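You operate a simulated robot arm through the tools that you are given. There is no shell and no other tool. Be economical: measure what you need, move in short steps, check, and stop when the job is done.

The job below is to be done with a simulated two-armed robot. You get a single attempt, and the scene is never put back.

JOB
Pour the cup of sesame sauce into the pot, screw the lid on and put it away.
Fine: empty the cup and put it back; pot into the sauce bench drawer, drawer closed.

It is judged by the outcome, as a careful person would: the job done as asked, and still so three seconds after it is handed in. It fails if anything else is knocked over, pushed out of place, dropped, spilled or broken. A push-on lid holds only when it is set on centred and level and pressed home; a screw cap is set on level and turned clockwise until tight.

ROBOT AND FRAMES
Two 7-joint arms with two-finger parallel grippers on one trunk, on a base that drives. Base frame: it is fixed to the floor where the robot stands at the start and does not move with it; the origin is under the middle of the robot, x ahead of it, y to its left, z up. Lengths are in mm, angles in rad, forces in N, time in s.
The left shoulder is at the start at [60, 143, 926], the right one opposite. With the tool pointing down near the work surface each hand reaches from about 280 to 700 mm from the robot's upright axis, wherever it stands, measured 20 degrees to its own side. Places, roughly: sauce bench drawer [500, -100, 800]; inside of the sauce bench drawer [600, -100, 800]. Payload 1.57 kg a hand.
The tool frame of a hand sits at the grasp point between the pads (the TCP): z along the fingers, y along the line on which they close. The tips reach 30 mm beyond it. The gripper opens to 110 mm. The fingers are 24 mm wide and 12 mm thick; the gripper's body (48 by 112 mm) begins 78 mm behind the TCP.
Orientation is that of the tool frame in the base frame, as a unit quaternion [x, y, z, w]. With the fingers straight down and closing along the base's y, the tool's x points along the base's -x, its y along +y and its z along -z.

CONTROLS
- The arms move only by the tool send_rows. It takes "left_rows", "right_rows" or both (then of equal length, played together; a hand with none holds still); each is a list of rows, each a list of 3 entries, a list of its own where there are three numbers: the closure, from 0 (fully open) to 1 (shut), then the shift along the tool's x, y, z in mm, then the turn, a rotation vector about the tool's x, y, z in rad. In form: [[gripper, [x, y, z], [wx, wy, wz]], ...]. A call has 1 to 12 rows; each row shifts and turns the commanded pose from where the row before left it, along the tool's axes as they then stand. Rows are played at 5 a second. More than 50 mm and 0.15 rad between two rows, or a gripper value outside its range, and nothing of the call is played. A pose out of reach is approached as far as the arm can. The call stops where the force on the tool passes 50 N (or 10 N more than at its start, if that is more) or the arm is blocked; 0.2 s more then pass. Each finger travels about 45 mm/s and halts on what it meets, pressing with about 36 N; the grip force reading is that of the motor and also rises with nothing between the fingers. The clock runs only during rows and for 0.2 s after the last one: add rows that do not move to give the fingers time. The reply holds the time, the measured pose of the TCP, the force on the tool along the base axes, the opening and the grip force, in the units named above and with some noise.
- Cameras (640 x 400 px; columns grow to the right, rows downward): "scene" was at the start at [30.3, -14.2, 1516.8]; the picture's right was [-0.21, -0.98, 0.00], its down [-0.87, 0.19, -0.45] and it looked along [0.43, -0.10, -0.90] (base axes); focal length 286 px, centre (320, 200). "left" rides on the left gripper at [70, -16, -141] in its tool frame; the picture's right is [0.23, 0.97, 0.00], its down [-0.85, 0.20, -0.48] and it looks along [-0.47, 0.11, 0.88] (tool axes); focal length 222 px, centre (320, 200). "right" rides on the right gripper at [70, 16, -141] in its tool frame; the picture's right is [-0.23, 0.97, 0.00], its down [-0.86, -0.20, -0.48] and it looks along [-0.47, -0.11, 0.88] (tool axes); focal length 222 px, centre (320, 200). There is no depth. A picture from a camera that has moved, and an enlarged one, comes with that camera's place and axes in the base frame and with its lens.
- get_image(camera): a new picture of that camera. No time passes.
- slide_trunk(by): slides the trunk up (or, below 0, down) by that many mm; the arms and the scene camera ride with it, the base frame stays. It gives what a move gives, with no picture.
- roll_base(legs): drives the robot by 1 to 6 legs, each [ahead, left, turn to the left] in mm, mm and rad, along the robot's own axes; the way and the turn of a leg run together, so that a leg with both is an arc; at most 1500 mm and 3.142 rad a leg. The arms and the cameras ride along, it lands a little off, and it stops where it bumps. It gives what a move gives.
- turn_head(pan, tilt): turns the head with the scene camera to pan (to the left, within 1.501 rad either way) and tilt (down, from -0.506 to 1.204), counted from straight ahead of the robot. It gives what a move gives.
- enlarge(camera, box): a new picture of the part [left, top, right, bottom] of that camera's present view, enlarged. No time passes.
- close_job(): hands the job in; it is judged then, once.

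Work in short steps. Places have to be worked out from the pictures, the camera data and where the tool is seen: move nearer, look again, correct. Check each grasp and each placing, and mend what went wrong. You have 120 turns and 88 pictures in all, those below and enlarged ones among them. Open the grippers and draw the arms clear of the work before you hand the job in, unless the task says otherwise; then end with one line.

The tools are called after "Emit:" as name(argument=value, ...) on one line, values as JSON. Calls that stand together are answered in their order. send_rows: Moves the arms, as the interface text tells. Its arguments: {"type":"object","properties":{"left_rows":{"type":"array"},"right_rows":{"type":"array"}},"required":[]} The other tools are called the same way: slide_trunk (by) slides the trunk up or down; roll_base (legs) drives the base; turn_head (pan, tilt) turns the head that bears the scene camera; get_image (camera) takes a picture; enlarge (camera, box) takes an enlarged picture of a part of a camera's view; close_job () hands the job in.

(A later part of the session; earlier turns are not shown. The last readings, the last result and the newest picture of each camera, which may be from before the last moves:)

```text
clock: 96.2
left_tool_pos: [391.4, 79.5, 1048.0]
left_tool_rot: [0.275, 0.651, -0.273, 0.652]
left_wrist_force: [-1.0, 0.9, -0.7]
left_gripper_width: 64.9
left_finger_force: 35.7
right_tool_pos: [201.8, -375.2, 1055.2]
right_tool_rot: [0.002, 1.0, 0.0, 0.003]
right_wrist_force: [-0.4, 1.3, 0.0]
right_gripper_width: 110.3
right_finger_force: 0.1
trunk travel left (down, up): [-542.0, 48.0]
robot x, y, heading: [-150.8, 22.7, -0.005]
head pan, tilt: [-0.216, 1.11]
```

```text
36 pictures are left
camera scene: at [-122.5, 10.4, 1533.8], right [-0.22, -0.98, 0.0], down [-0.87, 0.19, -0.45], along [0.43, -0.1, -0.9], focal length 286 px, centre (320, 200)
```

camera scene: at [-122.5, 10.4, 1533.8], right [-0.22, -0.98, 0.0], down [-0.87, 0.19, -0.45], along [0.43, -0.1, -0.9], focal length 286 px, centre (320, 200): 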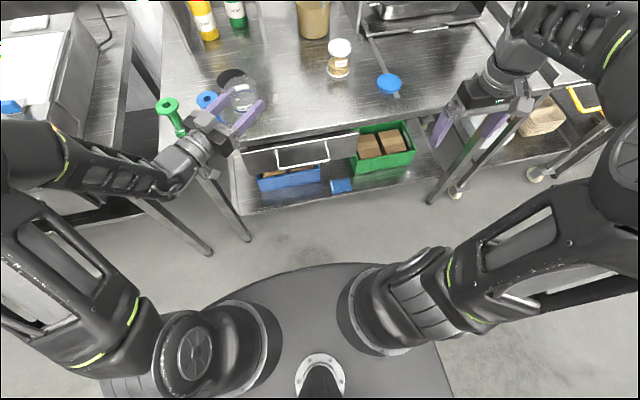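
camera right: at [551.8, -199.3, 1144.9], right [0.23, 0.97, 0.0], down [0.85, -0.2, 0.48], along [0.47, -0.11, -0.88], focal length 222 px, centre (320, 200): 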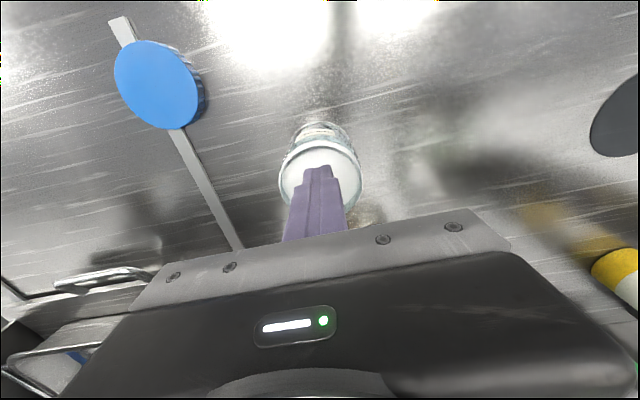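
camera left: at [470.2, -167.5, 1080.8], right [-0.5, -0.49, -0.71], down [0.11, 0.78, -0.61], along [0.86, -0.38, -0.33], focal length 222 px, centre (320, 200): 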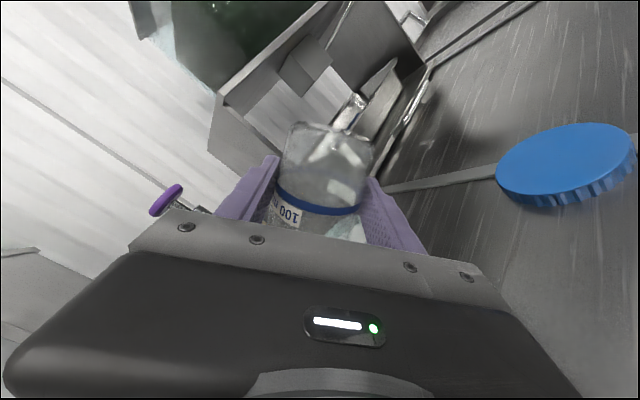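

Extend 110 mm along the hand's line and lower the arm 31, then the trunk 74.

Emit:
send_rows(left_rows=[[0.55, [0, 0, 37], [0, 0, 0]], [0.55, [0, 0, 37], [0, 0, 0]], [0.55, [0, 0, 36], [0, 0, 0]], [0.55, [15, 0, 0], [0, 0, 0]], [0.55, [16, 0, 0], [0, 0, 0]], [0.55, [0, 0, 0], [0, 0, 0]]])

Emit:
slide_trunk(by=-73)

```text
clock: 97.6
left_tool_pos: [469.8, 1.1, 1018.3]
left_tool_rot: [0.274, 0.652, -0.272, 0.653]
left_wrist_force: [0.2, 0.2, -0.1]
left_gripper_width: 65.0
left_finger_force: 36.3
right_tool_pos: [201.6, -376.2, 1054.7]
right_tool_rot: [0.002, 1.0, 0.0, 0.002]
right_wrist_force: [0.0, 0.9, 0.3]
right_gripper_width: 110.1
right_finger_force: 0.1
trunk travel left (down, up): [-542.0, 48.0]
robot x, y, heading: [-151.8, 25.4, -0.006]
head pan, tilt: [-0.216, 1.11]
```

```text
clock: 98.7
left_tool_pos: [468.9, 1.6, 945.0]
left_tool_rot: [0.273, 0.652, -0.271, 0.653]
left_wrist_force: [0.7, 0.5, -1.1]
left_gripper_width: 65.0
left_finger_force: 35.8
right_tool_pos: [201.6, -376.0, 980.4]
right_tool_rot: [0.001, 1.0, 0.0, 0.002]
right_wrist_force: [-0.3, 0.2, 0.7]
right_gripper_width: 110.0
right_finger_force: 0.2
trunk travel left (down, up): [-469.0, 121.0]
robot x, y, heading: [-150.8, 22.7, -0.004]
head pan, tilt: [-0.216, 1.11]
```

Lower the last few mm in small steps with the trunk, watching the force.

Emit:
slide_trunk(by=-3)

Emit:
slide_trunk(by=-1)

Emit:
enlarge(camera="scene", box=[190, 60, 310, 160])

```text
clock: 99.2
left_tool_pos: [469.7, 1.8, 942.9]
left_tool_rot: [0.274, 0.652, -0.273, 0.652]
left_wrist_force: [-0.8, 0.0, 0.6]
left_gripper_width: 65.0
left_finger_force: 36.1
right_tool_pos: [202.6, -376.7, 980.2]
right_tool_rot: [0.002, 1.0, 0.0, 0.001]
right_wrist_force: [-0.1, 0.4, 0.3]
right_gripper_width: 109.9
right_finger_force: 0.1
trunk travel left (down, up): [-466.0, 124.0]
robot x, y, heading: [-155.9, 25.3, -0.008]
head pan, tilt: [-0.216, 1.11]
```

```text
clock: 99.7
left_tool_pos: [470.8, 1.6, 940.5]
left_tool_rot: [0.275, 0.651, -0.273, 0.652]
left_wrist_force: [-0.1, 0.7, 0.2]
left_gripper_width: 64.8
left_finger_force: 36.0
right_tool_pos: [203.4, -376.4, 978.3]
right_tool_rot: [0.003, 1.0, 0.0, 0.001]
right_wrist_force: [0.0, 0.8, -0.2]
right_gripper_width: 110.1
right_finger_force: 0.2
trunk travel left (down, up): [-465.0, 125.0]
robot x, y, heading: [-152.2, 23.6, -0.004]
head pan, tilt: [-0.216, 1.11]
```

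```text
4.00 times, centred on (250, 110) of scene
camera zoom: at [-122.0, 9.5, 1456.8], right [-0.22, -0.98, 0.0], down [-0.87, 0.19, -0.45], along [0.43, -0.1, -0.9], focal length 1144 px, centre (600, 560)
```

zoom: 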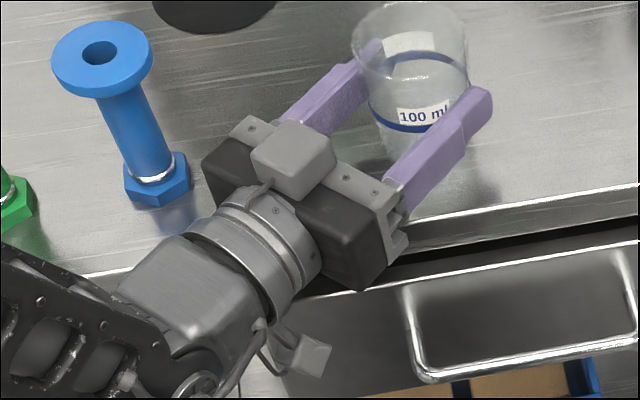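

At the pick-up height and place. Open gradually, wait, and withdraw along the hand's line.

Emit:
send_rows(left_rows=[[0.38, [0, 0, 0], [0, 0, 0]], [0.3, [0, 0, 0], [0, 0, 0]], [0.2, [0, 0, 0], [0, 0, 0]], [0.15, [0, 0, 0], [0, 0, 0]], [0.15, [0, 0, 0], [0, 0, 0]], [0.15, [0, 0, -30], [0, 0, 0]], [0.15, [0, 0, -40], [0, 0, 0]], [0.15, [0, 0, -40], [0, 0, 0]], [0.15, [0, 0, 0], [0, 0, 0]]])

Emit:
enlarge(camera="scene", box=[190, 60, 310, 160])

```text
clock: 101.7
left_tool_pos: [393.3, 79.6, 941.2]
left_tool_rot: [0.274, 0.652, -0.271, 0.653]
left_wrist_force: [-0.4, -0.2, -1.1]
left_gripper_width: 93.6
left_finger_force: 0.0
right_tool_pos: [203.2, -376.6, 978.5]
right_tool_rot: [0.001, 1.0, 0.0, 0.002]
right_wrist_force: [0.1, -0.1, -0.8]
right_gripper_width: 110.0
right_finger_force: 0.0
trunk travel left (down, up): [-465.0, 125.0]
robot x, y, heading: [-153.5, 23.7, -0.0]
head pan, tilt: [-0.216, 1.11]
```

```text
4.00 times, centred on (250, 110) of scene
camera zoom: at [-121.9, 9.4, 1456.7], right [-0.22, -0.98, 0.0], down [-0.87, 0.19, -0.45], along [0.43, -0.1, -0.9], focal length 1144 px, centre (600, 560)
```

zoom: 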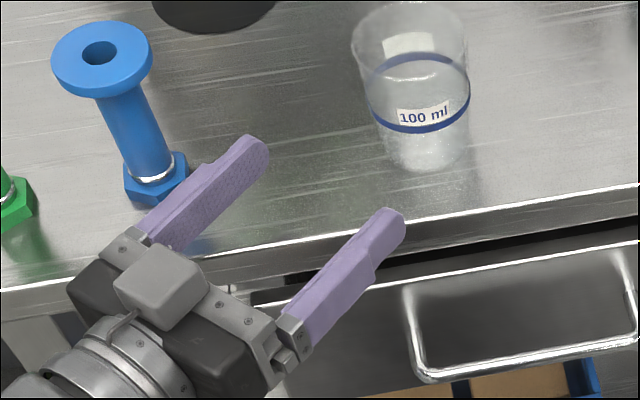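

The cup stands empty in its place. Next I'll bring the pot near the bench edge with the right hand so the left can hold it. I raise the left hand and trunk for clearance and drive to (85,-60).

Emit:
send_rows(left_rows=[[0.15, [-30, 0, 0], [0, 0, 0]], [0.15, [-30, 0, 0], [0, 0, 0]]])

Emit:
slide_trunk(by=120)

Emit:
roll_base(legs=[[238, -84, 0]])

Emit:
get_image(camera="scene")

```text
clock: 102.3
left_tool_pos: [392.4, 78.7, 1000.1]
left_tool_rot: [0.275, 0.652, -0.272, 0.653]
left_wrist_force: [-0.3, -0.5, 0.4]
left_gripper_width: 93.8
left_finger_force: 0.2
right_tool_pos: [202.3, -374.2, 978.2]
right_tool_rot: [0.001, 1.0, 0.001, 0.001]
right_wrist_force: [0.1, 0.3, -0.8]
right_gripper_width: 110.1
right_finger_force: 0.0
trunk travel left (down, up): [-465.0, 125.0]
robot x, y, heading: [-153.2, 25.4, -0.005]
head pan, tilt: [-0.216, 1.11]
```

```text
clock: 103.8
left_tool_pos: [392.8, 79.3, 1119.6]
left_tool_rot: [0.275, 0.652, -0.272, 0.653]
left_wrist_force: [0.3, -0.7, -0.3]
left_gripper_width: 93.6
left_finger_force: 0.0
right_tool_pos: [203.0, -375.5, 1097.2]
right_tool_rot: [0.003, 1.0, -0.001, 0.002]
right_wrist_force: [-0.3, -0.6, 0.8]
right_gripper_width: 110.0
right_finger_force: 0.1
trunk travel left (down, up): [-585.0, 5.0]
robot x, y, heading: [-155.0, 23.0, -0.004]
head pan, tilt: [-0.216, 1.11]
```

```text
clock: 105.6
left_tool_pos: [629.8, -6.5, 1118.8]
left_tool_rot: [0.275, 0.652, -0.272, 0.652]
left_wrist_force: [0.4, -0.3, 0.6]
left_gripper_width: 93.7
left_finger_force: 0.1
right_tool_pos: [437.5, -462.1, 1098.2]
right_tool_rot: [0.002, 1.0, 0.0, 0.002]
right_wrist_force: [0.1, 0.2, 0.1]
right_gripper_width: 110.1
right_finger_force: 0.1
trunk travel left (down, up): [-585.0, 5.0]
robot x, y, heading: [83.2, -62.4, -0.004]
head pan, tilt: [-0.216, 1.11]
```

```text
33 pictures are left
camera scene: at [115.3, -76.8, 1576.7], right [-0.22, -0.98, 0.0], down [-0.87, 0.2, -0.44], along [0.43, -0.1, -0.9], focal length 286 px, centre (320, 200)
```

scene: 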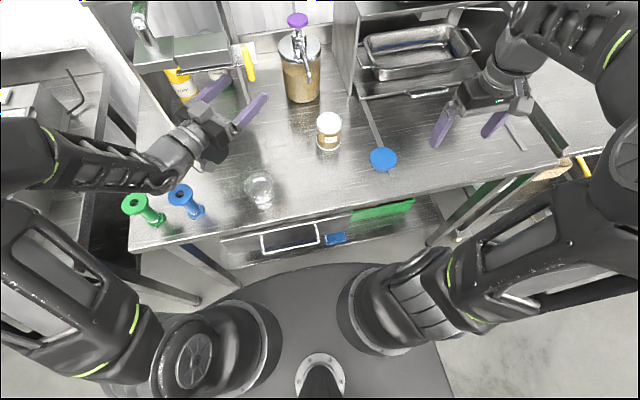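

Left hand clear. Now the right hand moves over the pot.

Emit:
send_rows(right_rows=[[0, [-26.5, 35, 6], [0, 0, 0]], [0, [-26.5, 35, 6], [0, 0, 0]], [0, [-26.5, 35, 6], [0, 0, 0]], [0, [-26.5, 35, 6], [0, 0, 0]], [0, [-26.5, 35, 6], [0, 0, 0]], [0, [-26.5, 35, 6], [0, 0, 0]], [0, [-26.5, 36, 6], [0, 0, 0]], [0, [0, 0, 0], [0, 0, 0]]])

Emit:
enlarge(camera="right", box=[200, 80, 440, 230])

```text
clock: 107.4
left_tool_pos: [629.0, -7.2, 1120.1]
left_tool_rot: [0.274, 0.652, -0.272, 0.653]
left_wrist_force: [-0.9, -0.1, -0.9]
left_gripper_width: 93.4
left_finger_force: 0.0
right_tool_pos: [622.3, -217.4, 1059.3]
right_tool_rot: [0.003, 1.0, -0.001, 0.002]
right_wrist_force: [-0.1, -0.5, 0.4]
right_gripper_width: 109.7
right_finger_force: 0.0
trunk travel left (down, up): [-585.0, 5.0]
robot x, y, heading: [83.7, -58.8, -0.004]
head pan, tilt: [-0.216, 1.11]
```

```text
2.67 times, centred on (320, 155) of right
camera zoom: at [551.9, -201.4, 1199.1], right [0.23, 0.97, 0.0], down [0.85, -0.2, 0.48], along [0.47, -0.11, -0.88], focal length 592 px, centre (320, 320)
```

zoom: 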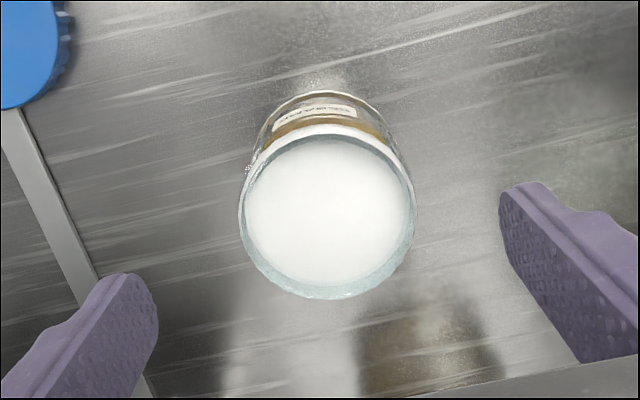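

Centred (pot at (626,-216)). Descend to z≈940 and grip the body.

Emit:
send_rows(right_rows=[[0, [-3, 1, 30], [0, 0, 0]], [0, [0, 0, 40], [0, 0, 0]], [0, [0, 0, 30], [0, 0, 0]], [0, [0, 0, 19], [0, 0, 0]], [0.2, [0, 0, 0], [0, 0, 0]], [0.3, [0, 0, 0], [0, 0, 0]], [0.4, [0, 0, 0], [0, 0, 0]], [0.5, [0, 0, 0], [0, 0, 0]], [0.5, [0, 0, 0], [0, 0, 0]], [0.5, [0, 0, 0], [0, 0, 0]]])

Emit:
get_image(camera="right")

```text
clock: 109.6
left_tool_pos: [629.1, -7.5, 1118.6]
left_tool_rot: [0.275, 0.651, -0.272, 0.653]
left_wrist_force: [0.7, -0.8, -0.5]
left_gripper_width: 93.4
left_finger_force: 0.0
right_tool_pos: [627.2, -215.3, 937.1]
right_tool_rot: [0.002, 1.0, 0.0, 0.002]
right_wrist_force: [0.6, -1.1, -0.7]
right_gripper_width: 68.2
right_finger_force: 36.1
trunk travel left (down, up): [-585.0, 5.0]
robot x, y, heading: [84.5, -64.4, -0.005]
head pan, tilt: [-0.216, 1.11]
```

```text
31 pictures are left
camera right: at [557.3, -198.8, 1077.5], right [0.23, 0.97, 0.0], down [0.85, -0.2, 0.48], along [0.47, -0.11, -0.88], focal length 222 px, centre (320, 200)
```

right: 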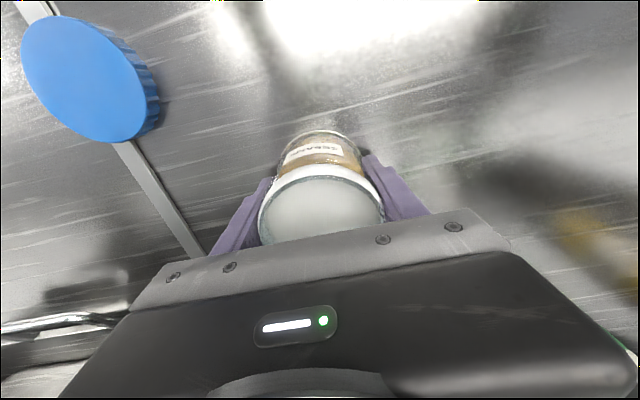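

Pot gripped firmly (68 mm). Lift 25 mm and drive back 134 mm, carrying it along.

Emit:
send_rows(right_rows=[[0.5, [0, 0, -12], [0, 0, 0]], [0.5, [0, 0, -13], [0, 0, 0]], [0.5, [0, 0, 0], [0, 0, 0]]])

Emit:
roll_base(legs=[[-134, 0, 0]])

Emit:
get_image(camera="scene")

```text
clock: 110.4
left_tool_pos: [630.0, -6.5, 1119.5]
left_tool_rot: [0.274, 0.652, -0.272, 0.653]
left_wrist_force: [0.4, -0.4, 0.5]
left_gripper_width: 93.3
left_finger_force: 0.1
right_tool_pos: [628.5, -215.5, 963.1]
right_tool_rot: [0.003, 1.0, 0.0, 0.002]
right_wrist_force: [-0.2, 1.0, -0.9]
right_gripper_width: 68.1
right_finger_force: 36.6
trunk travel left (down, up): [-585.0, 5.0]
robot x, y, heading: [83.8, -60.5, -0.004]
head pan, tilt: [-0.216, 1.11]
```

```text
clock: 111.7
left_tool_pos: [495.8, -7.8, 1120.9]
left_tool_rot: [0.276, 0.65, -0.273, 0.653]
left_wrist_force: [-0.6, 0.7, -0.5]
left_gripper_width: 93.7
left_finger_force: 0.0
right_tool_pos: [493.9, -216.5, 963.6]
right_tool_rot: [0.003, 1.0, 0.0, 0.003]
right_wrist_force: [-0.9, -0.1, -1.6]
right_gripper_width: 68.1
right_finger_force: 35.3
trunk travel left (down, up): [-585.0, 5.0]
robot x, y, heading: [-48.1, -62.8, -0.006]
head pan, tilt: [-0.216, 1.11]
```

```text
30 pictures are left
camera scene: at [-20.2, -75.8, 1576.8], right [-0.22, -0.98, 0.0], down [-0.87, 0.2, -0.45], along [0.44, -0.1, -0.89], focal length 286 px, centre (320, 200)
```

scene: 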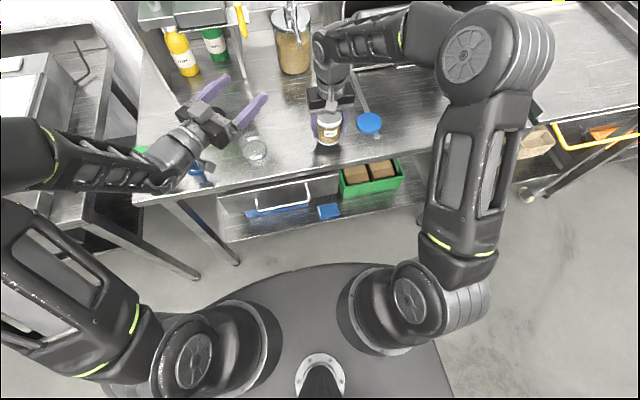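

Set the pot down at about (470,-190): shift, lower to the z where it stood, release, and lift the hand off.

Emit:
send_rows(right_rows=[[0.5, [12, 13, 0], [0, 0, 0]], [0.5, [12, 13, 0], [0, 0, 0]], [0.5, [0, 0, 12], [0, 0, 0]], [0.5, [0, 0, 11], [0, 0, 0]], [0.5, [0, 0, 2.5], [0, 0, 0]], [0.5, [0, 0, 0], [0, 0, 0]]])

Emit:
send_rows(right_rows=[[0.35, [0, 0, 0], [0, 0, 0]], [0.25, [0, 0, 0], [0, 0, 0]], [0.1, [0, 0, 0], [0, 0, 0]], [0, [0, 0, 0], [0, 0, 0]], [0, [0, 0, 0], [0, 0, 0]], [0, [0, 0, -40], [0, 0, 0]], [0, [0, 0, -40], [0, 0, 0]], [0, [0, 0, -40], [0, 0, 0]], [0, [0, 0, 0], [0, 0, 0]]])

Emit:
get_image(camera="right")

```text
clock: 113.1
left_tool_pos: [497.0, -6.8, 1119.8]
left_tool_rot: [0.275, 0.651, -0.273, 0.653]
left_wrist_force: [0.4, 0.6, 0.5]
left_gripper_width: 93.5
left_finger_force: 0.2
right_tool_pos: [471.0, -189.7, 938.7]
right_tool_rot: [0.002, 1.0, 0.0, 0.002]
right_wrist_force: [0.4, 0.0, -2.0]
right_gripper_width: 68.0
right_finger_force: 36.1
trunk travel left (down, up): [-585.0, 5.0]
robot x, y, heading: [-44.9, -59.5, -0.005]
head pan, tilt: [-0.216, 1.11]
```

```text
clock: 115.1
left_tool_pos: [497.3, -7.9, 1119.0]
left_tool_rot: [0.275, 0.652, -0.273, 0.652]
left_wrist_force: [0.7, 0.2, 0.7]
left_gripper_width: 93.4
left_finger_force: 0.1
right_tool_pos: [471.0, -189.1, 1057.7]
right_tool_rot: [0.002, 1.0, 0.0, 0.002]
right_wrist_force: [-0.4, 0.4, -0.1]
right_gripper_width: 110.3
right_finger_force: 0.1
trunk travel left (down, up): [-585.0, 5.0]
robot x, y, heading: [-51.0, -61.0, -0.006]
head pan, tilt: [-0.216, 1.11]
```

```text
29 pictures are left
camera right: at [400.2, -173.3, 1197.8], right [0.23, 0.97, 0.0], down [0.85, -0.2, 0.48], along [0.47, -0.11, -0.88], focal length 222 px, centre (320, 200)
```

right: 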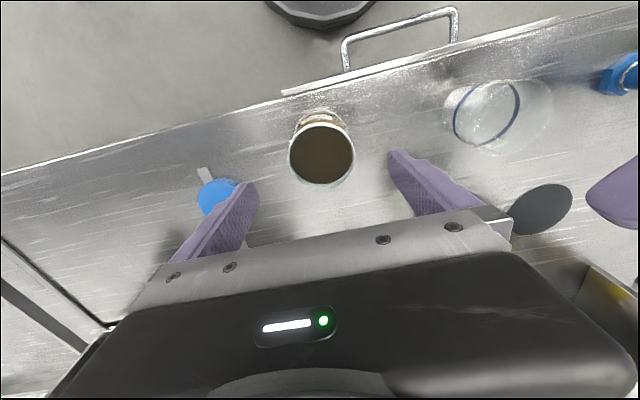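

The pot stands open with sauce in it. Now over the lid with the right hand.

Emit:
send_rows(right_rows=[[0, [-11, -38.5, 0], [0, 0, 0]], [0, [-11, -38.5, 0], [0, 0, 0]], [0, [-11, -38.5, 0], [0, 0, 0]], [0, [-11, -38.5, 0], [0, 0, 0]], [0, [0, 0, 40], [0, 0, 0]], [0, [0, 0, 0], [0, 0, 0]]])

Emit:
enlarge(camera="right", box=[200, 80, 440, 230])

```text
clock: 116.5
left_tool_pos: [496.6, -7.6, 1119.5]
left_tool_rot: [0.275, 0.651, -0.273, 0.653]
left_wrist_force: [0.0, 0.1, 0.2]
left_gripper_width: 93.3
left_finger_force: 0.0
right_tool_pos: [511.9, -343.0, 1016.9]
right_tool_rot: [0.003, 1.0, 0.0, 0.003]
right_wrist_force: [-0.6, -0.3, -0.1]
right_gripper_width: 110.2
right_finger_force: 0.0
trunk travel left (down, up): [-585.0, 5.0]
robot x, y, heading: [-46.4, -61.4, -0.009]
head pan, tilt: [-0.216, 1.11]
```

```text
2.67 times, centred on (320, 155) of right
camera zoom: at [442.3, -326.9, 1157.3], right [0.23, 0.97, 0.0], down [0.85, -0.2, 0.48], along [0.47, -0.11, -0.88], focal length 592 px, centre (320, 320)
```

zoom: 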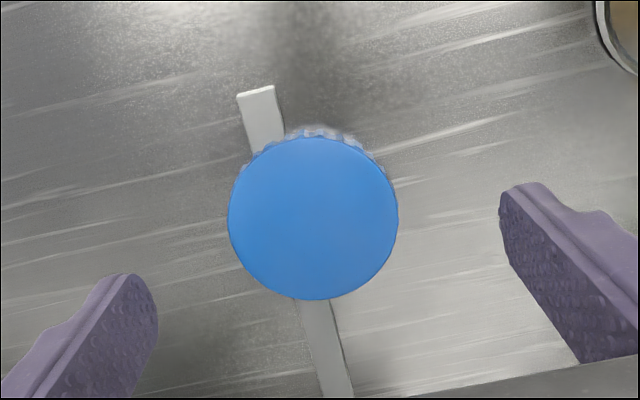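

Lid centre ≈ (520,-348). I centre over it and go down to TCP z≈934 (tips just above the bench), then grip.

Emit:
send_rows(right_rows=[[0, [-8, -5, 20], [0, 0, 0]], [0, [0, 0, 30], [0, 0, 0]], [0, [0, 0, 20], [0, 0, 0]], [0, [0, 0, 13], [0, 0, 0]], [0, [0, 0, 0], [0, 0, 0]]])

Emit:
get_image(camera="right")

```text
clock: 117.7
left_tool_pos: [496.4, -8.4, 1119.4]
left_tool_rot: [0.275, 0.651, -0.273, 0.652]
left_wrist_force: [0.7, 0.1, -0.1]
left_gripper_width: 93.4
left_finger_force: 0.0
right_tool_pos: [521.4, -348.3, 934.9]
right_tool_rot: [0.003, 1.0, 0.0, 0.001]
right_wrist_force: [-0.2, 0.2, -0.1]
right_gripper_width: 109.9
right_finger_force: 0.1
trunk travel left (down, up): [-585.0, 5.0]
robot x, y, heading: [-50.9, -62.4, -0.004]
head pan, tilt: [-0.216, 1.11]
```

```text
27 pictures are left
camera right: at [451.1, -331.9, 1075.3], right [0.23, 0.97, 0.0], down [0.85, -0.2, 0.48], along [0.47, -0.11, -0.88], focal length 222 px, centre (320, 200)
```

right: 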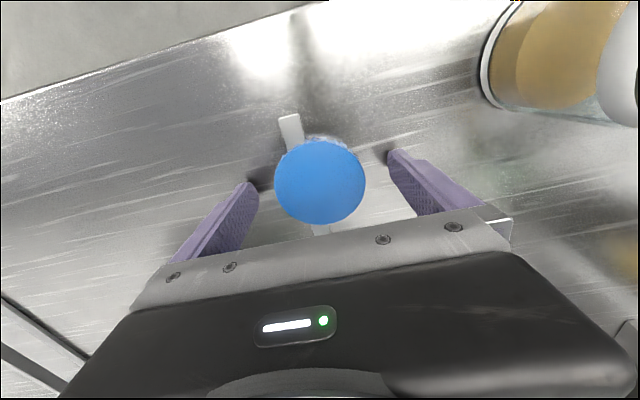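

Centred within ~3 mm. Close on the lid.

Emit:
send_rows(right_rows=[[0.1, [2, 0, 0], [0, 0, 0]], [0.2, [0, 0, 0], [0, 0, 0]], [0.3, [0, 0, 0], [0, 0, 0]], [0.4, [0, 0, 0], [0, 0, 0]], [0.5, [0, 0, 0], [0, 0, 0]], [0.5, [0, 0, 0], [0, 0, 0]], [0.5, [0, 0, -15], [0, 0, 0]], [0.5, [0, 0, -30], [0, 0, 0]], [0.5, [0, 0, -40], [0, 0, 0]], [0.5, [0, 0, -40], [0, 0, 0]], [0.5, [0, 0, 0], [0, 0, 0]]])

Emit:
get_image(camera="right")

Emit:
enlarge(camera="scene", box=[310, 60, 430, 160])

```text
clock: 120.1
left_tool_pos: [497.1, -7.7, 1119.4]
left_tool_rot: [0.275, 0.651, -0.274, 0.652]
left_wrist_force: [0.4, 0.5, -0.6]
left_gripper_width: 93.6
left_finger_force: 0.1
right_tool_pos: [519.8, -351.0, 1061.0]
right_tool_rot: [0.003, 1.0, 0.0, 0.001]
right_wrist_force: [-0.3, 0.4, -0.2]
right_gripper_width: 68.5
right_finger_force: 35.9
trunk travel left (down, up): [-585.0, 5.0]
robot x, y, heading: [-48.9, -60.8, -0.005]
head pan, tilt: [-0.216, 1.11]
```

```text
26 pictures are left
camera right: at [449.0, -333.5, 1201.4], right [0.23, 0.97, 0.0], down [0.85, -0.2, 0.48], along [0.47, -0.11, -0.88], focal length 222 px, centre (320, 200)
```

right: 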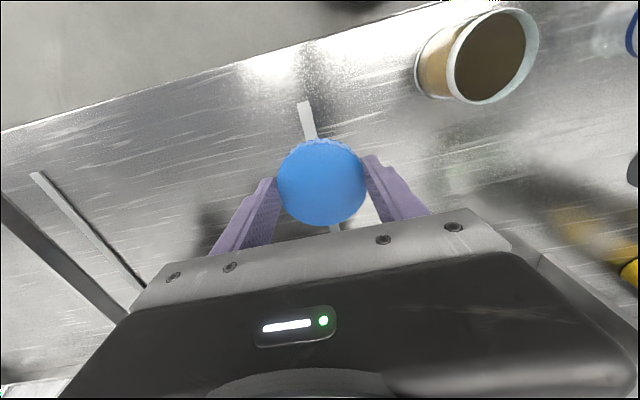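

```text
4.00 times, centred on (370, 110) of scene
camera zoom: at [-18.0, -75.9, 1576.7], right [-0.22, -0.98, 0.0], down [-0.87, 0.2, -0.45], along [0.43, -0.1, -0.9], focal length 1144 px, centre (120, 560)
```

zoom: 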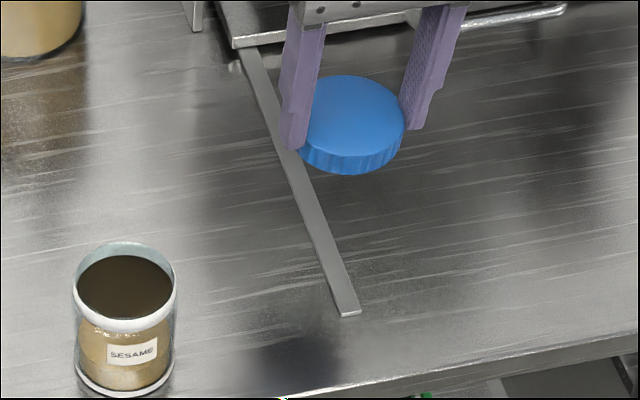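

Lid held level. I shift the base to (-75,-130), and bring the left hand (still high) to its pre-grasp line for the pot.

Emit:
roll_base(legs=[[-27, -68, 0]])

Emit:
send_rows(left_rows=[[0.15, [0, -27, -8], [0, 0, 0]], [0.15, [0, -27, -8], [0, 0, 0]], [0.15, [0, -27, -8], [0, 0, 0]], [0.15, [0, 0, 0], [0, 0, 0]]])

```text
clock: 121.2
left_tool_pos: [470.1, -77.0, 1119.2]
left_tool_rot: [0.276, 0.651, -0.273, 0.652]
left_wrist_force: [-0.1, 0.3, 0.1]
left_gripper_width: 93.5
left_finger_force: 0.0
right_tool_pos: [490.9, -419.0, 1061.6]
right_tool_rot: [0.003, 1.0, 0.001, 0.004]
right_wrist_force: [-0.3, -0.2, -0.4]
right_gripper_width: 68.3
right_finger_force: 36.0
trunk travel left (down, up): [-585.0, 5.0]
robot x, y, heading: [-78.7, -126.7, -0.007]
head pan, tilt: [-0.216, 1.11]
```

```text
clock: 122.2
left_tool_pos: [407.9, -115.3, 1118.0]
left_tool_rot: [0.276, 0.651, -0.274, 0.652]
left_wrist_force: [1.4, 0.1, 0.2]
left_gripper_width: 93.5
left_finger_force: 0.0
left hand out of reach, approached as far as the arm can: row 3
right_tool_pos: [491.2, -419.3, 1061.2]
right_tool_rot: [0.003, 1.0, 0.001, 0.002]
right_wrist_force: [-0.1, -0.4, -0.5]
right_gripper_width: 68.5
right_finger_force: 35.9
trunk travel left (down, up): [-585.0, 5.0]
robot x, y, heading: [-79.2, -131.7, -0.001]
head pan, tilt: [-0.216, 1.11]
```

A bit too folded there. Instead I set the arm at its final extension above the pot, then use the base to back off and later advance. The right hand pulls in and up meanwhile.

Emit:
send_rows(left_rows=[[0.15, [0, -3, 32], [0, 0, 0]], [0.15, [0, -3, 32], [0, 0, 0]], [0.15, [0, -3, 33], [0, 0, 0]], [0.15, [0, 0, 0], [0, 0, 0]]], right_rows=[[0.5, [30, 0, -20], [0, 0, 0]], [0.5, [30, 0, -20], [0, 0, 0]], [0.5, [20, 0, -20], [0, 0, 0]], [0.5, [0, 0, 0], [0, 0, 0]]])

Emit:
roll_base(legs=[[-78, 78, 0]])

Emit:
send_rows(left_rows=[[0.15, [30, 0, 0], [0, 0, 0]], [0.15, [30, 0, 0], [0, 0, 0]], [0.15, [0, 0, 0], [0, 0, 0]]])

```text
clock: 123.2
left_tool_pos: [470.1, -190.2, 1119.3]
left_tool_rot: [0.275, 0.651, -0.273, 0.652]
left_wrist_force: [-0.2, -0.6, 0.2]
left_gripper_width: 93.7
left_finger_force: 0.0
right_tool_pos: [410.6, -416.4, 1122.3]
right_tool_rot: [0.004, 1.0, 0.001, 0.002]
right_wrist_force: [0.8, 0.6, 1.0]
right_gripper_width: 68.0
right_finger_force: 36.1
trunk travel left (down, up): [-585.0, 5.0]
robot x, y, heading: [-76.7, -130.5, -0.01]
head pan, tilt: [-0.216, 1.11]
```

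```text
clock: 124.3
left_tool_pos: [391.4, -108.5, 1118.6]
left_tool_rot: [0.274, 0.652, -0.272, 0.653]
left_wrist_force: [-0.2, 0.4, -0.1]
left_gripper_width: 93.4
left_finger_force: 0.1
right_tool_pos: [334.2, -334.6, 1123.2]
right_tool_rot: [0.002, 1.0, 0.0, 0.003]
right_wrist_force: [-1.0, 0.6, 0.2]
right_gripper_width: 68.3
right_finger_force: 35.8
trunk travel left (down, up): [-585.0, 5.0]
robot x, y, heading: [-154.4, -51.0, 0.001]
head pan, tilt: [-0.216, 1.11]
```

```text
clock: 125.2
left_tool_pos: [391.6, -109.8, 1059.6]
left_tool_rot: [0.275, 0.651, -0.272, 0.653]
left_wrist_force: [-0.1, -0.2, -0.6]
left_gripper_width: 93.4
left_finger_force: 0.0
right_tool_pos: [333.9, -336.7, 1122.7]
right_tool_rot: [0.001, 1.0, 0.0, 0.002]
right_wrist_force: [0.5, -1.5, -0.1]
right_gripper_width: 68.4
right_finger_force: 35.9
trunk travel left (down, up): [-585.0, 5.0]
robot x, y, heading: [-153.6, -47.2, 0.002]
head pan, tilt: [-0.216, 1.11]
```

Now trunk down 126 for hold height ≈933.

Emit:
slide_trunk(by=-126)

Emit:
get_image(camera="scene")

```text
clock: 126.7
left_tool_pos: [392.9, -110.0, 932.9]
left_tool_rot: [0.275, 0.651, -0.273, 0.653]
left_wrist_force: [0.1, 0.3, 0.2]
left_gripper_width: 93.5
left_finger_force: 0.1
right_tool_pos: [334.0, -336.3, 997.9]
right_tool_rot: [0.002, 1.0, 0.0, 0.002]
right_wrist_force: [0.0, 0.1, -0.5]
right_gripper_width: 68.5
right_finger_force: 36.2
trunk travel left (down, up): [-459.0, 131.0]
robot x, y, heading: [-154.3, -50.0, -0.005]
head pan, tilt: [-0.216, 1.11]
```

```text
24 pictures are left
camera scene: at [-122.9, -64.3, 1450.8], right [-0.22, -0.98, 0.0], down [-0.87, 0.19, -0.45], along [0.43, -0.1, -0.9], focal length 286 px, centre (320, 200)
```

scene: 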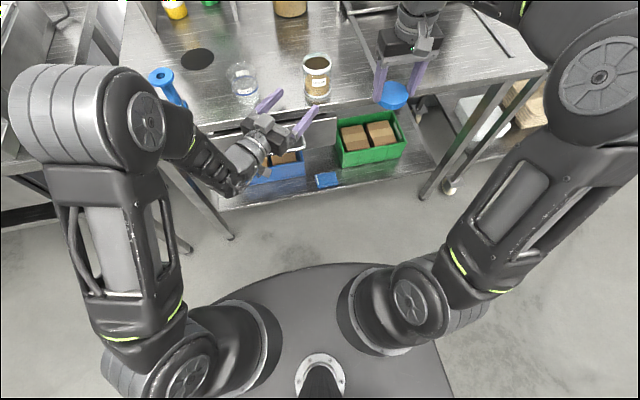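

The pot is on the line (111 mm ahead). Drive diagonally in, first 70 mm.

Emit:
roll_base(legs=[[49, -51, 0]])

Emit:
enlarge(camera="scene", box=[230, 40, 370, 150])

```text
clock: 127.7
left_tool_pos: [441.7, -161.6, 932.6]
left_tool_rot: [0.274, 0.652, -0.272, 0.653]
left_wrist_force: [-0.6, 0.1, -0.2]
left_gripper_width: 93.5
left_finger_force: 0.1
right_tool_pos: [384.8, -387.5, 997.7]
right_tool_rot: [0.003, 1.0, 0.001, 0.001]
right_wrist_force: [0.7, -1.0, -0.3]
right_gripper_width: 68.6
right_finger_force: 36.2
trunk travel left (down, up): [-459.0, 131.0]
robot x, y, heading: [-101.7, -97.5, -0.001]
head pan, tilt: [-0.216, 1.11]
```

```text
3.64 times, centred on (300, 95) of scene
camera zoom: at [-72.4, -116.0, 1450.7], right [-0.22, -0.98, 0.0], down [-0.87, 0.19, -0.44], along [0.43, -0.1, -0.9], focal length 1040 px, centre (393, 582)
```

zoom: 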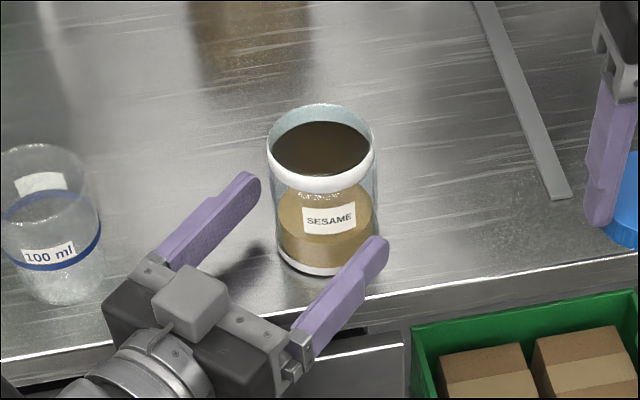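

Fingers flank the pot well. Drive the remaining ~40 mm.

Emit:
roll_base(legs=[[27, -27, 0]])

Emit:
enlarge(camera="scene", box=[230, 40, 370, 150])

```text
clock: 128.6
left_tool_pos: [469.0, -187.8, 933.0]
left_tool_rot: [0.274, 0.652, -0.272, 0.652]
left_wrist_force: [0.3, -0.1, -0.5]
left_gripper_width: 93.7
left_finger_force: 0.0
right_tool_pos: [410.6, -414.9, 995.6]
right_tool_rot: [0.002, 1.0, 0.001, 0.002]
right_wrist_force: [-0.1, 0.0, -0.1]
right_gripper_width: 68.6
right_finger_force: 36.1
trunk travel left (down, up): [-459.0, 131.0]
robot x, y, heading: [-73.1, -124.9, -0.004]
head pan, tilt: [-0.216, 1.11]
```

```text
3.64 times, centred on (300, 95) of scene
camera zoom: at [-45.9, -143.4, 1450.7], right [-0.22, -0.98, 0.0], down [-0.87, 0.19, -0.44], along [0.43, -0.1, -0.9], focal length 1040 px, centre (393, 582)
```

zoom: 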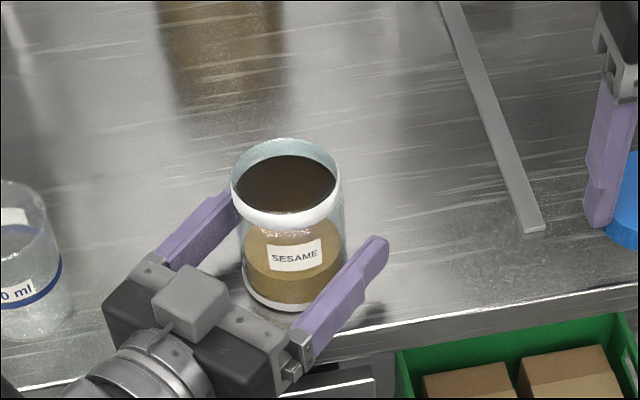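

Close the left gripper on the pot.

Emit:
send_rows(left_rows=[[0.25, [0, 0, 0], [0, 0, 0]], [0.3, [0, 0, 0], [0, 0, 0]], [0.35, [0, 0, 0], [0, 0, 0]], [0.4, [0, 0, 0], [0, 0, 0]], [0.5, [0, 0, 0], [0, 0, 0]], [0.5, [0, 0, 0], [0, 0, 0]], [0.5, [0, 0, 0], [0, 0, 0]]])

Emit:
send_rows(right_rows=[[0.5, [0, 0, -25], [0, 0, 0]], [0.5, [0, 0, -25], [0, 0, 0]], [0.5, [-10, 44, 0], [0, 0, 0]], [0.5, [-10, 44, 0], [0, 0, 0]], [0.5, [-10, 44, 0], [0, 0, 0]], [0.5, [-10, 44, 0], [0, 0, 0]], [0.5, [-10, 44, 0], [0, 0, 0]], [0.5, [-10, 5, 0], [0, 0, 0]], [0.5, [0, 0, 0], [0, 0, 0]]])

Emit:
get_image(camera="right")

Emit:
enlarge(camera="scene", box=[230, 30, 380, 150])

```text
clock: 130.2
left_tool_pos: [468.2, -186.8, 933.3]
left_tool_rot: [0.274, 0.652, -0.271, 0.653]
left_wrist_force: [-0.1, 0.4, 0.4]
left_gripper_width: 68.9
left_finger_force: 36.0
right_tool_pos: [409.6, -413.2, 996.4]
right_tool_rot: [0.002, 1.0, 0.0, 0.002]
right_wrist_force: [-0.2, -0.4, 0.1]
right_gripper_width: 68.6
right_finger_force: 35.9
trunk travel left (down, up): [-459.0, 131.0]
robot x, y, heading: [-77.4, -128.0, -0.006]
head pan, tilt: [-0.216, 1.11]
```

```text
clock: 132.2
left_tool_pos: [467.9, -187.5, 932.5]
left_tool_rot: [0.275, 0.651, -0.272, 0.653]
left_wrist_force: [0.1, 0.3, 0.8]
left_gripper_width: 68.6
left_finger_force: 36.6
right_tool_pos: [423.3, -359.3, 1044.6]
right_tool_rot: [0.002, 1.0, -0.001, 0.004]
right_wrist_force: [0.3, -0.4, -1.0]
right_gripper_width: 68.7
right_finger_force: 36.4
right hand out of reach, approached as far as the arm can: row 2, 3, 4, 5, 6, 7, 8
trunk travel left (down, up): [-459.0, 131.0]
robot x, y, heading: [-77.9, -128.7, -0.005]
head pan, tilt: [-0.216, 1.11]
```

```text
21 pictures are left
camera right: at [351.3, -343.0, 1184.7], right [0.23, 0.97, 0.0], down [0.85, -0.2, 0.48], along [0.47, -0.11, -0.87], focal length 222 px, centre (320, 200)
```

right: 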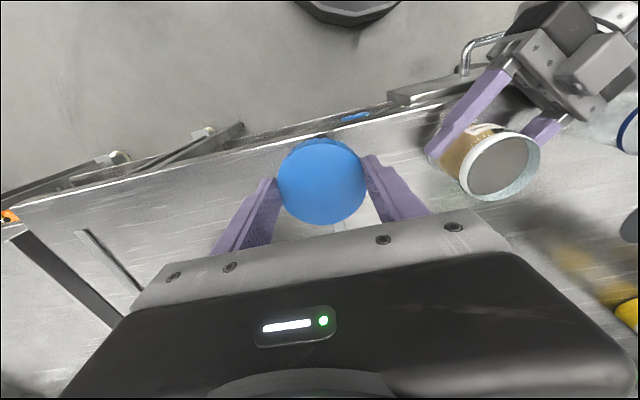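

```text
3.33 times, centred on (305, 90) of scene
camera zoom: at [-47.2, -142.1, 1450.8], right [-0.22, -0.98, 0.0], down [-0.87, 0.19, -0.45], along [0.43, -0.1, -0.9], focal length 954 px, centre (370, 567)
```

zoom: 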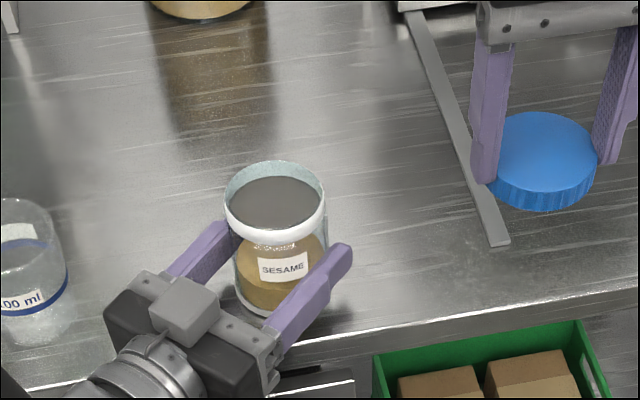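

The right hand is short of reach. I lift the pot a few mm with the trunk, pull the left arm in by 30 mm and drive the base 30 mm forward, so the pot stays at its spot but closer to the robot.

Emit:
slide_trunk(by=6)

Emit:
send_rows(left_rows=[[0.5, [0, -10.6, -10.6], [0, 0, 0]], [0.5, [0, -10.6, -10.6], [0, 0, 0]], [0.5, [0, 0, 0], [0, 0, 0]]])

Emit:
roll_base(legs=[[34, 0, 0]])

```text
clock: 132.7
left_tool_pos: [466.7, -187.6, 938.6]
left_tool_rot: [0.273, 0.652, -0.271, 0.653]
left_wrist_force: [0.6, -0.5, -1.9]
left_gripper_width: 68.7
left_finger_force: 35.8
right_tool_pos: [423.4, -360.5, 1050.3]
right_tool_rot: [0.002, 1.0, 0.001, 0.003]
right_wrist_force: [-0.4, 0.2, -0.1]
right_gripper_width: 68.5
right_finger_force: 35.6
trunk travel left (down, up): [-465.0, 125.0]
robot x, y, heading: [-78.2, -127.0, -0.007]
head pan, tilt: [-0.216, 1.11]
```

```text
clock: 133.5
left_tool_pos: [438.4, -186.3, 938.3]
left_tool_rot: [0.275, 0.652, -0.272, 0.652]
left_wrist_force: [0.4, -0.5, -1.6]
left_gripper_width: 68.6
left_finger_force: 36.4
right_tool_pos: [422.9, -359.5, 1050.3]
right_tool_rot: [0.001, 1.0, 0.0, 0.004]
right_wrist_force: [-0.5, -0.7, -0.1]
right_gripper_width: 68.1
right_finger_force: 36.0
trunk travel left (down, up): [-465.0, 125.0]
robot x, y, heading: [-79.4, -128.0, -0.001]
head pan, tilt: [-0.216, 1.11]
```

```text
clock: 134.4
left_tool_pos: [473.4, -187.6, 938.3]
left_tool_rot: [0.274, 0.653, -0.272, 0.652]
left_wrist_force: [1.3, 0.2, -1.9]
left_gripper_width: 69.0
left_finger_force: 36.1
right_tool_pos: [458.6, -359.4, 1049.7]
right_tool_rot: [0.002, 1.0, 0.0, 0.003]
right_wrist_force: [0.2, -0.1, 0.1]
right_gripper_width: 68.6
right_finger_force: 36.0
trunk travel left (down, up): [-465.0, 125.0]
robot x, y, heading: [-43.3, -127.8, -0.006]
head pan, tilt: [-0.216, 1.11]
```

Works with no limit flags. Set the pot down again (trunk -6) and bring the lid toward the pot, to look.

Emit:
slide_trunk(by=-6)

Emit:
send_rows(right_rows=[[0.5, [-3, 36, 5], [0, 0, 0]], [0.5, [-3, 36, 5], [0, 0, 0]], [0.5, [-3, 36, 5], [0, 0, 0]], [0.5, [-3, 36, 0], [0, 0, 0]], [0.5, [0, 25, 0], [0, 0, 0]], [0.5, [0, 0, 0], [0, 0, 0]]])

Emit:
enlarge(camera="scene", box=[240, 60, 350, 160])

Emit:
get_image(camera="right")

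```text
clock: 134.9
left_tool_pos: [471.6, -186.2, 933.4]
left_tool_rot: [0.274, 0.652, -0.272, 0.653]
left_wrist_force: [-0.4, -0.6, 3.4]
left_gripper_width: 68.6
left_finger_force: 35.9
right_tool_pos: [456.7, -359.8, 1045.4]
right_tool_rot: [0.002, 1.0, 0.0, 0.003]
right_wrist_force: [-0.9, -0.7, 0.6]
right_gripper_width: 68.6
right_finger_force: 36.3
trunk travel left (down, up): [-459.0, 131.0]
robot x, y, heading: [-41.9, -130.2, -0.003]
head pan, tilt: [-0.216, 1.11]
```

```text
clock: 136.3
left_tool_pos: [471.7, -186.6, 932.3]
left_tool_rot: [0.274, 0.652, -0.272, 0.653]
left_wrist_force: [1.1, -1.8, 8.4]
left_gripper_width: 68.5
left_finger_force: 35.4
right_tool_pos: [469.3, -191.5, 1027.7]
right_tool_rot: [0.002, 1.0, 0.0, 0.003]
right_wrist_force: [-0.1, -0.1, -0.6]
right_gripper_width: 68.3
right_finger_force: 35.9
trunk travel left (down, up): [-459.0, 131.0]
robot x, y, heading: [-39.3, -129.9, -0.001]
head pan, tilt: [-0.216, 1.11]
```

```text
4.00 times, centred on (295, 110) of scene
camera zoom: at [-13.1, -142.3, 1450.8], right [-0.22, -0.98, 0.0], down [-0.87, 0.19, -0.45], along [0.43, -0.1, -0.9], focal length 1144 px, centre (420, 560)
```

zoom: 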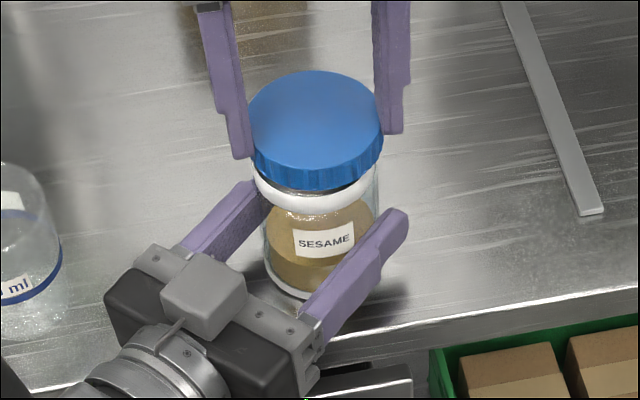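

```text
18 pictures are left
camera right: at [398.1, -175.0, 1168.2], right [0.23, 0.97, 0.0], down [0.85, -0.2, 0.49], along [0.47, -0.11, -0.87], focal length 222 px, centre (320, 200)
```

right: 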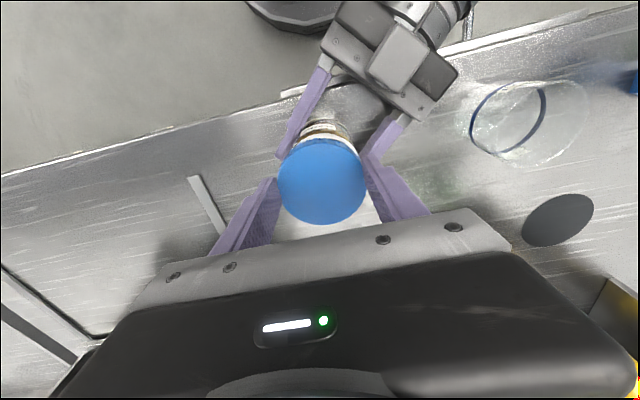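

Lid is over the pot; by my reckoning the pot centre is (473.7,-188.6) and lid centre about (468,-191.5). I verify with the left wrist camera's low side view.

Emit:
enlarge(camera="left", box=[220, 30, 420, 230])

Emit:
enlarge(camera="right", box=[250, 100, 400, 240])

```text
2.00 times, centred on (320, 130) of left
camera zoom: at [361.1, -97.2, 862.2], right [0.69, 0.68, -0.22], down [-0.19, 0.48, 0.86], along [0.69, -0.55, 0.47], focal length 444 px, centre (320, 340)
```

zoom: 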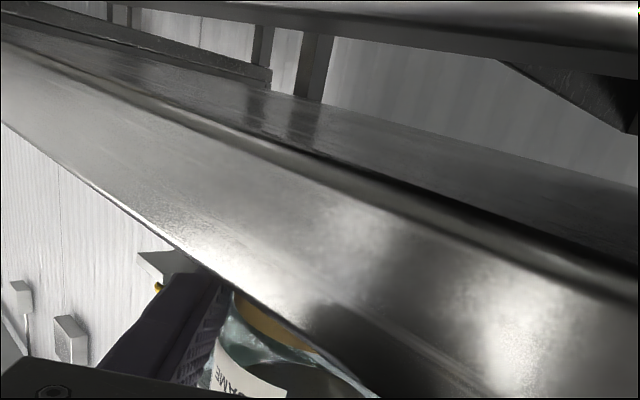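

```text
2.86 times, centred on (325, 170) of right
camera zoom: at [398.1, -175.0, 1168.2], right [0.23, 0.97, 0.0], down [0.85, -0.2, 0.49], along [0.47, -0.11, -0.87], focal length 635 px, centre (306, 286)
```

zoom: 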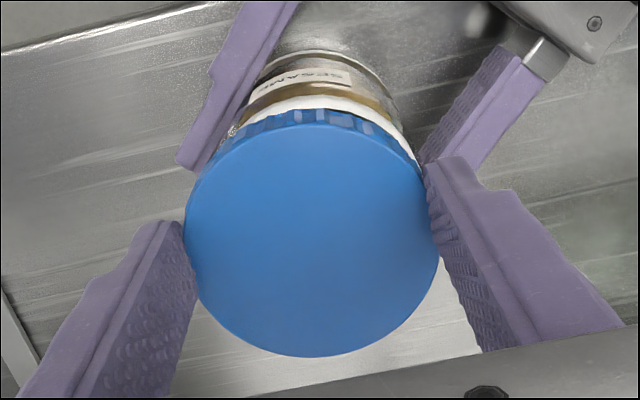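

Lid centre (471,-189.4), pot (472.5,-187.8): shift +1.5/+1.5 and lower gently until contact.

Emit:
send_rows(right_rows=[[0.5, [-1.5, 1.5, 5], [0, 0, 0]], [0.5, [0, 0, 5], [0, 0, 0]], [0.5, [0, 0, 3], [0, 0, 0]], [0.5, [0, 0, 2], [0, 0, 0]], [0.5, [0, 0, 2], [0, 0, 0]], [0.5, [0, 0, 0], [0, 0, 0]]])

```text
clock: 137.7
left_tool_pos: [471.0, -186.4, 932.6]
left_tool_rot: [0.275, 0.652, -0.272, 0.652]
left_wrist_force: [0.7, 0.0, 10.9]
left_gripper_width: 68.7
left_finger_force: 35.8
right_tool_pos: [470.8, -189.2, 1013.2]
right_tool_rot: [0.003, 1.0, 0.0, 0.003]
right_wrist_force: [0.3, 0.6, -0.4]
right_gripper_width: 68.5
right_finger_force: 35.7
trunk travel left (down, up): [-459.0, 131.0]
robot x, y, heading: [-44.6, -125.0, -0.001]
head pan, tilt: [-0.216, 1.11]
```

Emit:
send_rows(right_rows=[[0.5, [0, 0, 2], [0, 0, 0]], [0.5, [0, 0, 2], [0, 0, 0]], [0.5, [0, 0, 2], [0, 0, 0]], [0.5, [0, 0, 0], [0, 0, 0]]])

Emit:
enlarge(camera="scene", box=[255, 70, 335, 150])

```text
clock: 138.7
left_tool_pos: [471.5, -186.3, 933.4]
left_tool_rot: [0.274, 0.652, -0.273, 0.652]
left_wrist_force: [0.8, -1.1, 10.0]
left_gripper_width: 68.5
left_finger_force: 35.8
right_tool_pos: [471.5, -188.8, 1007.3]
right_tool_rot: [0.001, 1.0, -0.001, 0.005]
right_wrist_force: [-0.2, -0.3, -1.3]
right_gripper_width: 68.0
right_finger_force: 36.2
trunk travel left (down, up): [-459.0, 131.0]
robot x, y, heading: [-43.6, -128.5, -0.004]
head pan, tilt: [-0.216, 1.11]
```

```text
5.00 times, centred on (295, 110) of scene
camera zoom: at [-13.3, -142.2, 1450.8], right [-0.22, -0.98, 0.0], down [-0.87, 0.19, -0.45], along [0.43, -0.1, -0.9], focal length 1431 px, centre (445, 650)
```

zoom: 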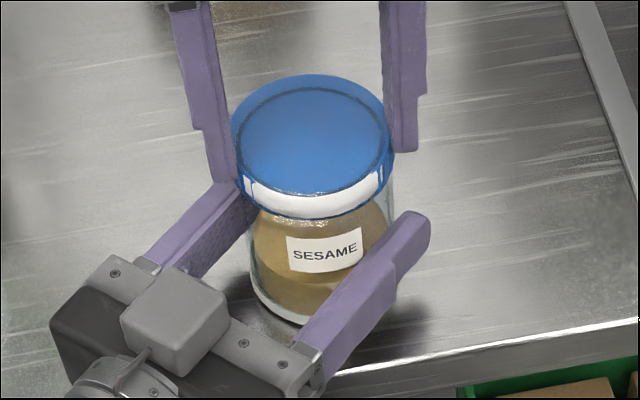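

No contact force yet, though the lid skirt already covers the neck. Continue down in 2 mm steps until it seats.

Emit:
send_rows(right_rows=[[0.5, [0, 0, 2], [0, 0, 0]], [0.5, [0, 0, 2], [0, 0, 0]], [0.5, [0, 0, 2], [0, 0, 0]], [0.5, [0, 0, 0], [0, 0, 0]]])

```text
clock: 139.7
left_tool_pos: [471.8, -187.0, 932.0]
left_tool_rot: [0.274, 0.653, -0.271, 0.652]
left_wrist_force: [13.7, -4.4, -3.6]
left_gripper_width: 68.9
left_finger_force: 35.5
right_tool_pos: [469.8, -188.0, 1003.5]
right_tool_rot: [0.002, 1.0, 0.001, 0.007]
right_wrist_force: [-5.8, 1.8, 42.0]
right_gripper_width: 68.9
right_finger_force: 36.0
trunk travel left (down, up): [-459.0, 131.0]
robot x, y, heading: [-41.7, -129.6, -0.0]
head pan, tilt: [-0.216, 1.11]
```

Contact at z≈1004 with 42 N. I ease off 1.5 mm and begin turning clockwise (about tool +z).

Emit:
send_rows(right_rows=[[0.5, [0, 0, -1.5], [0, 0, 0]], [0.5, [0, 0, 0], [0, 0, 0.12]], [0.5, [0, 0, 0], [0, 0, 0.12]], [0.5, [0, 0, 0], [0, 0, 0.12]], [0.5, [0, 0, 0], [0, 0, 0.12]], [0.5, [0, 0, 0], [0, 0, 0.12]], [0.5, [0, 0, 0], [0, 0, 0.12]], [0.5, [0, 0, 0], [0, 0, 0]]])

Emit:
enlarge(camera="scene", box=[255, 70, 335, 150])

```text
clock: 141.5
left_tool_pos: [470.8, -186.5, 932.6]
left_tool_rot: [0.275, 0.652, -0.273, 0.652]
left_wrist_force: [-2.7, 1.2, 1.5]
left_gripper_width: 68.2
left_finger_force: 36.1
right_tool_pos: [470.3, -190.1, 1001.2]
right_tool_rot: [0.356, 0.934, 0.001, 0.003]
right_wrist_force: [-1.5, 0.0, 7.1]
right_gripper_width: 67.9
right_finger_force: 36.0
trunk travel left (down, up): [-459.0, 131.0]
robot x, y, heading: [-43.1, -124.2, -0.006]
head pan, tilt: [-0.216, 1.11]
```

```text
5.00 times, centred on (295, 110) of scene
camera zoom: at [-13.7, -142.1, 1450.7], right [-0.22, -0.98, 0.0], down [-0.87, 0.19, -0.45], along [0.44, -0.1, -0.9], focal length 1431 px, centre (445, 650)
```

zoom: 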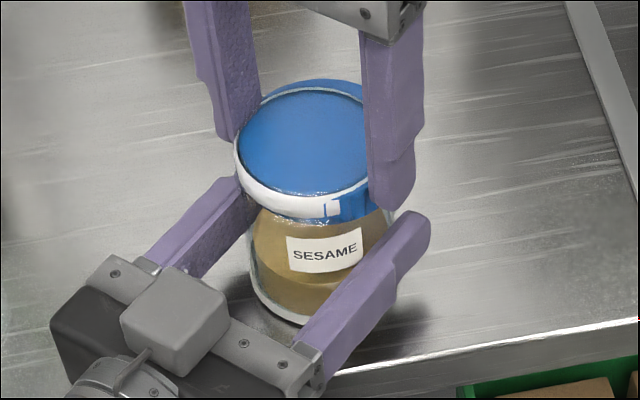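

The lid follows down (z 1001) as it turns with light force — the thread seems to take. Continue turning.

Emit:
send_rows(right_rows=[[0.5, [0, 0, 0.3], [0, 0, 0.14]], [0.5, [0, 0, 0.3], [0, 0, 0.14]], [0.5, [0, 0, 0.3], [0, 0, 0.14]], [0.5, [0, 0, 0.3], [0, 0, 0.14]], [0.5, [0, 0, 0.3], [0, 0, 0.14]], [0.5, [0, 0, 0.3], [0, 0, 0.14]], [0.5, [0, 0, 0], [0, 0, 0]]])

```text
clock: 143.1
left_tool_pos: [470.6, -185.8, 933.0]
left_tool_rot: [0.275, 0.652, -0.272, 0.652]
left_wrist_force: [-0.5, 4.1, -1.0]
left_gripper_width: 68.8
left_finger_force: 36.2
right_tool_pos: [470.9, -189.1, 1002.3]
right_tool_rot: [0.706, 0.708, 0.003, 0.003]
right_wrist_force: [0.7, -6.9, 16.8]
right_gripper_width: 69.8
right_finger_force: 36.2
trunk travel left (down, up): [-459.0, 131.0]
robot x, y, heading: [-40.9, -122.1, -0.001]
head pan, tilt: [-0.216, 1.11]
```

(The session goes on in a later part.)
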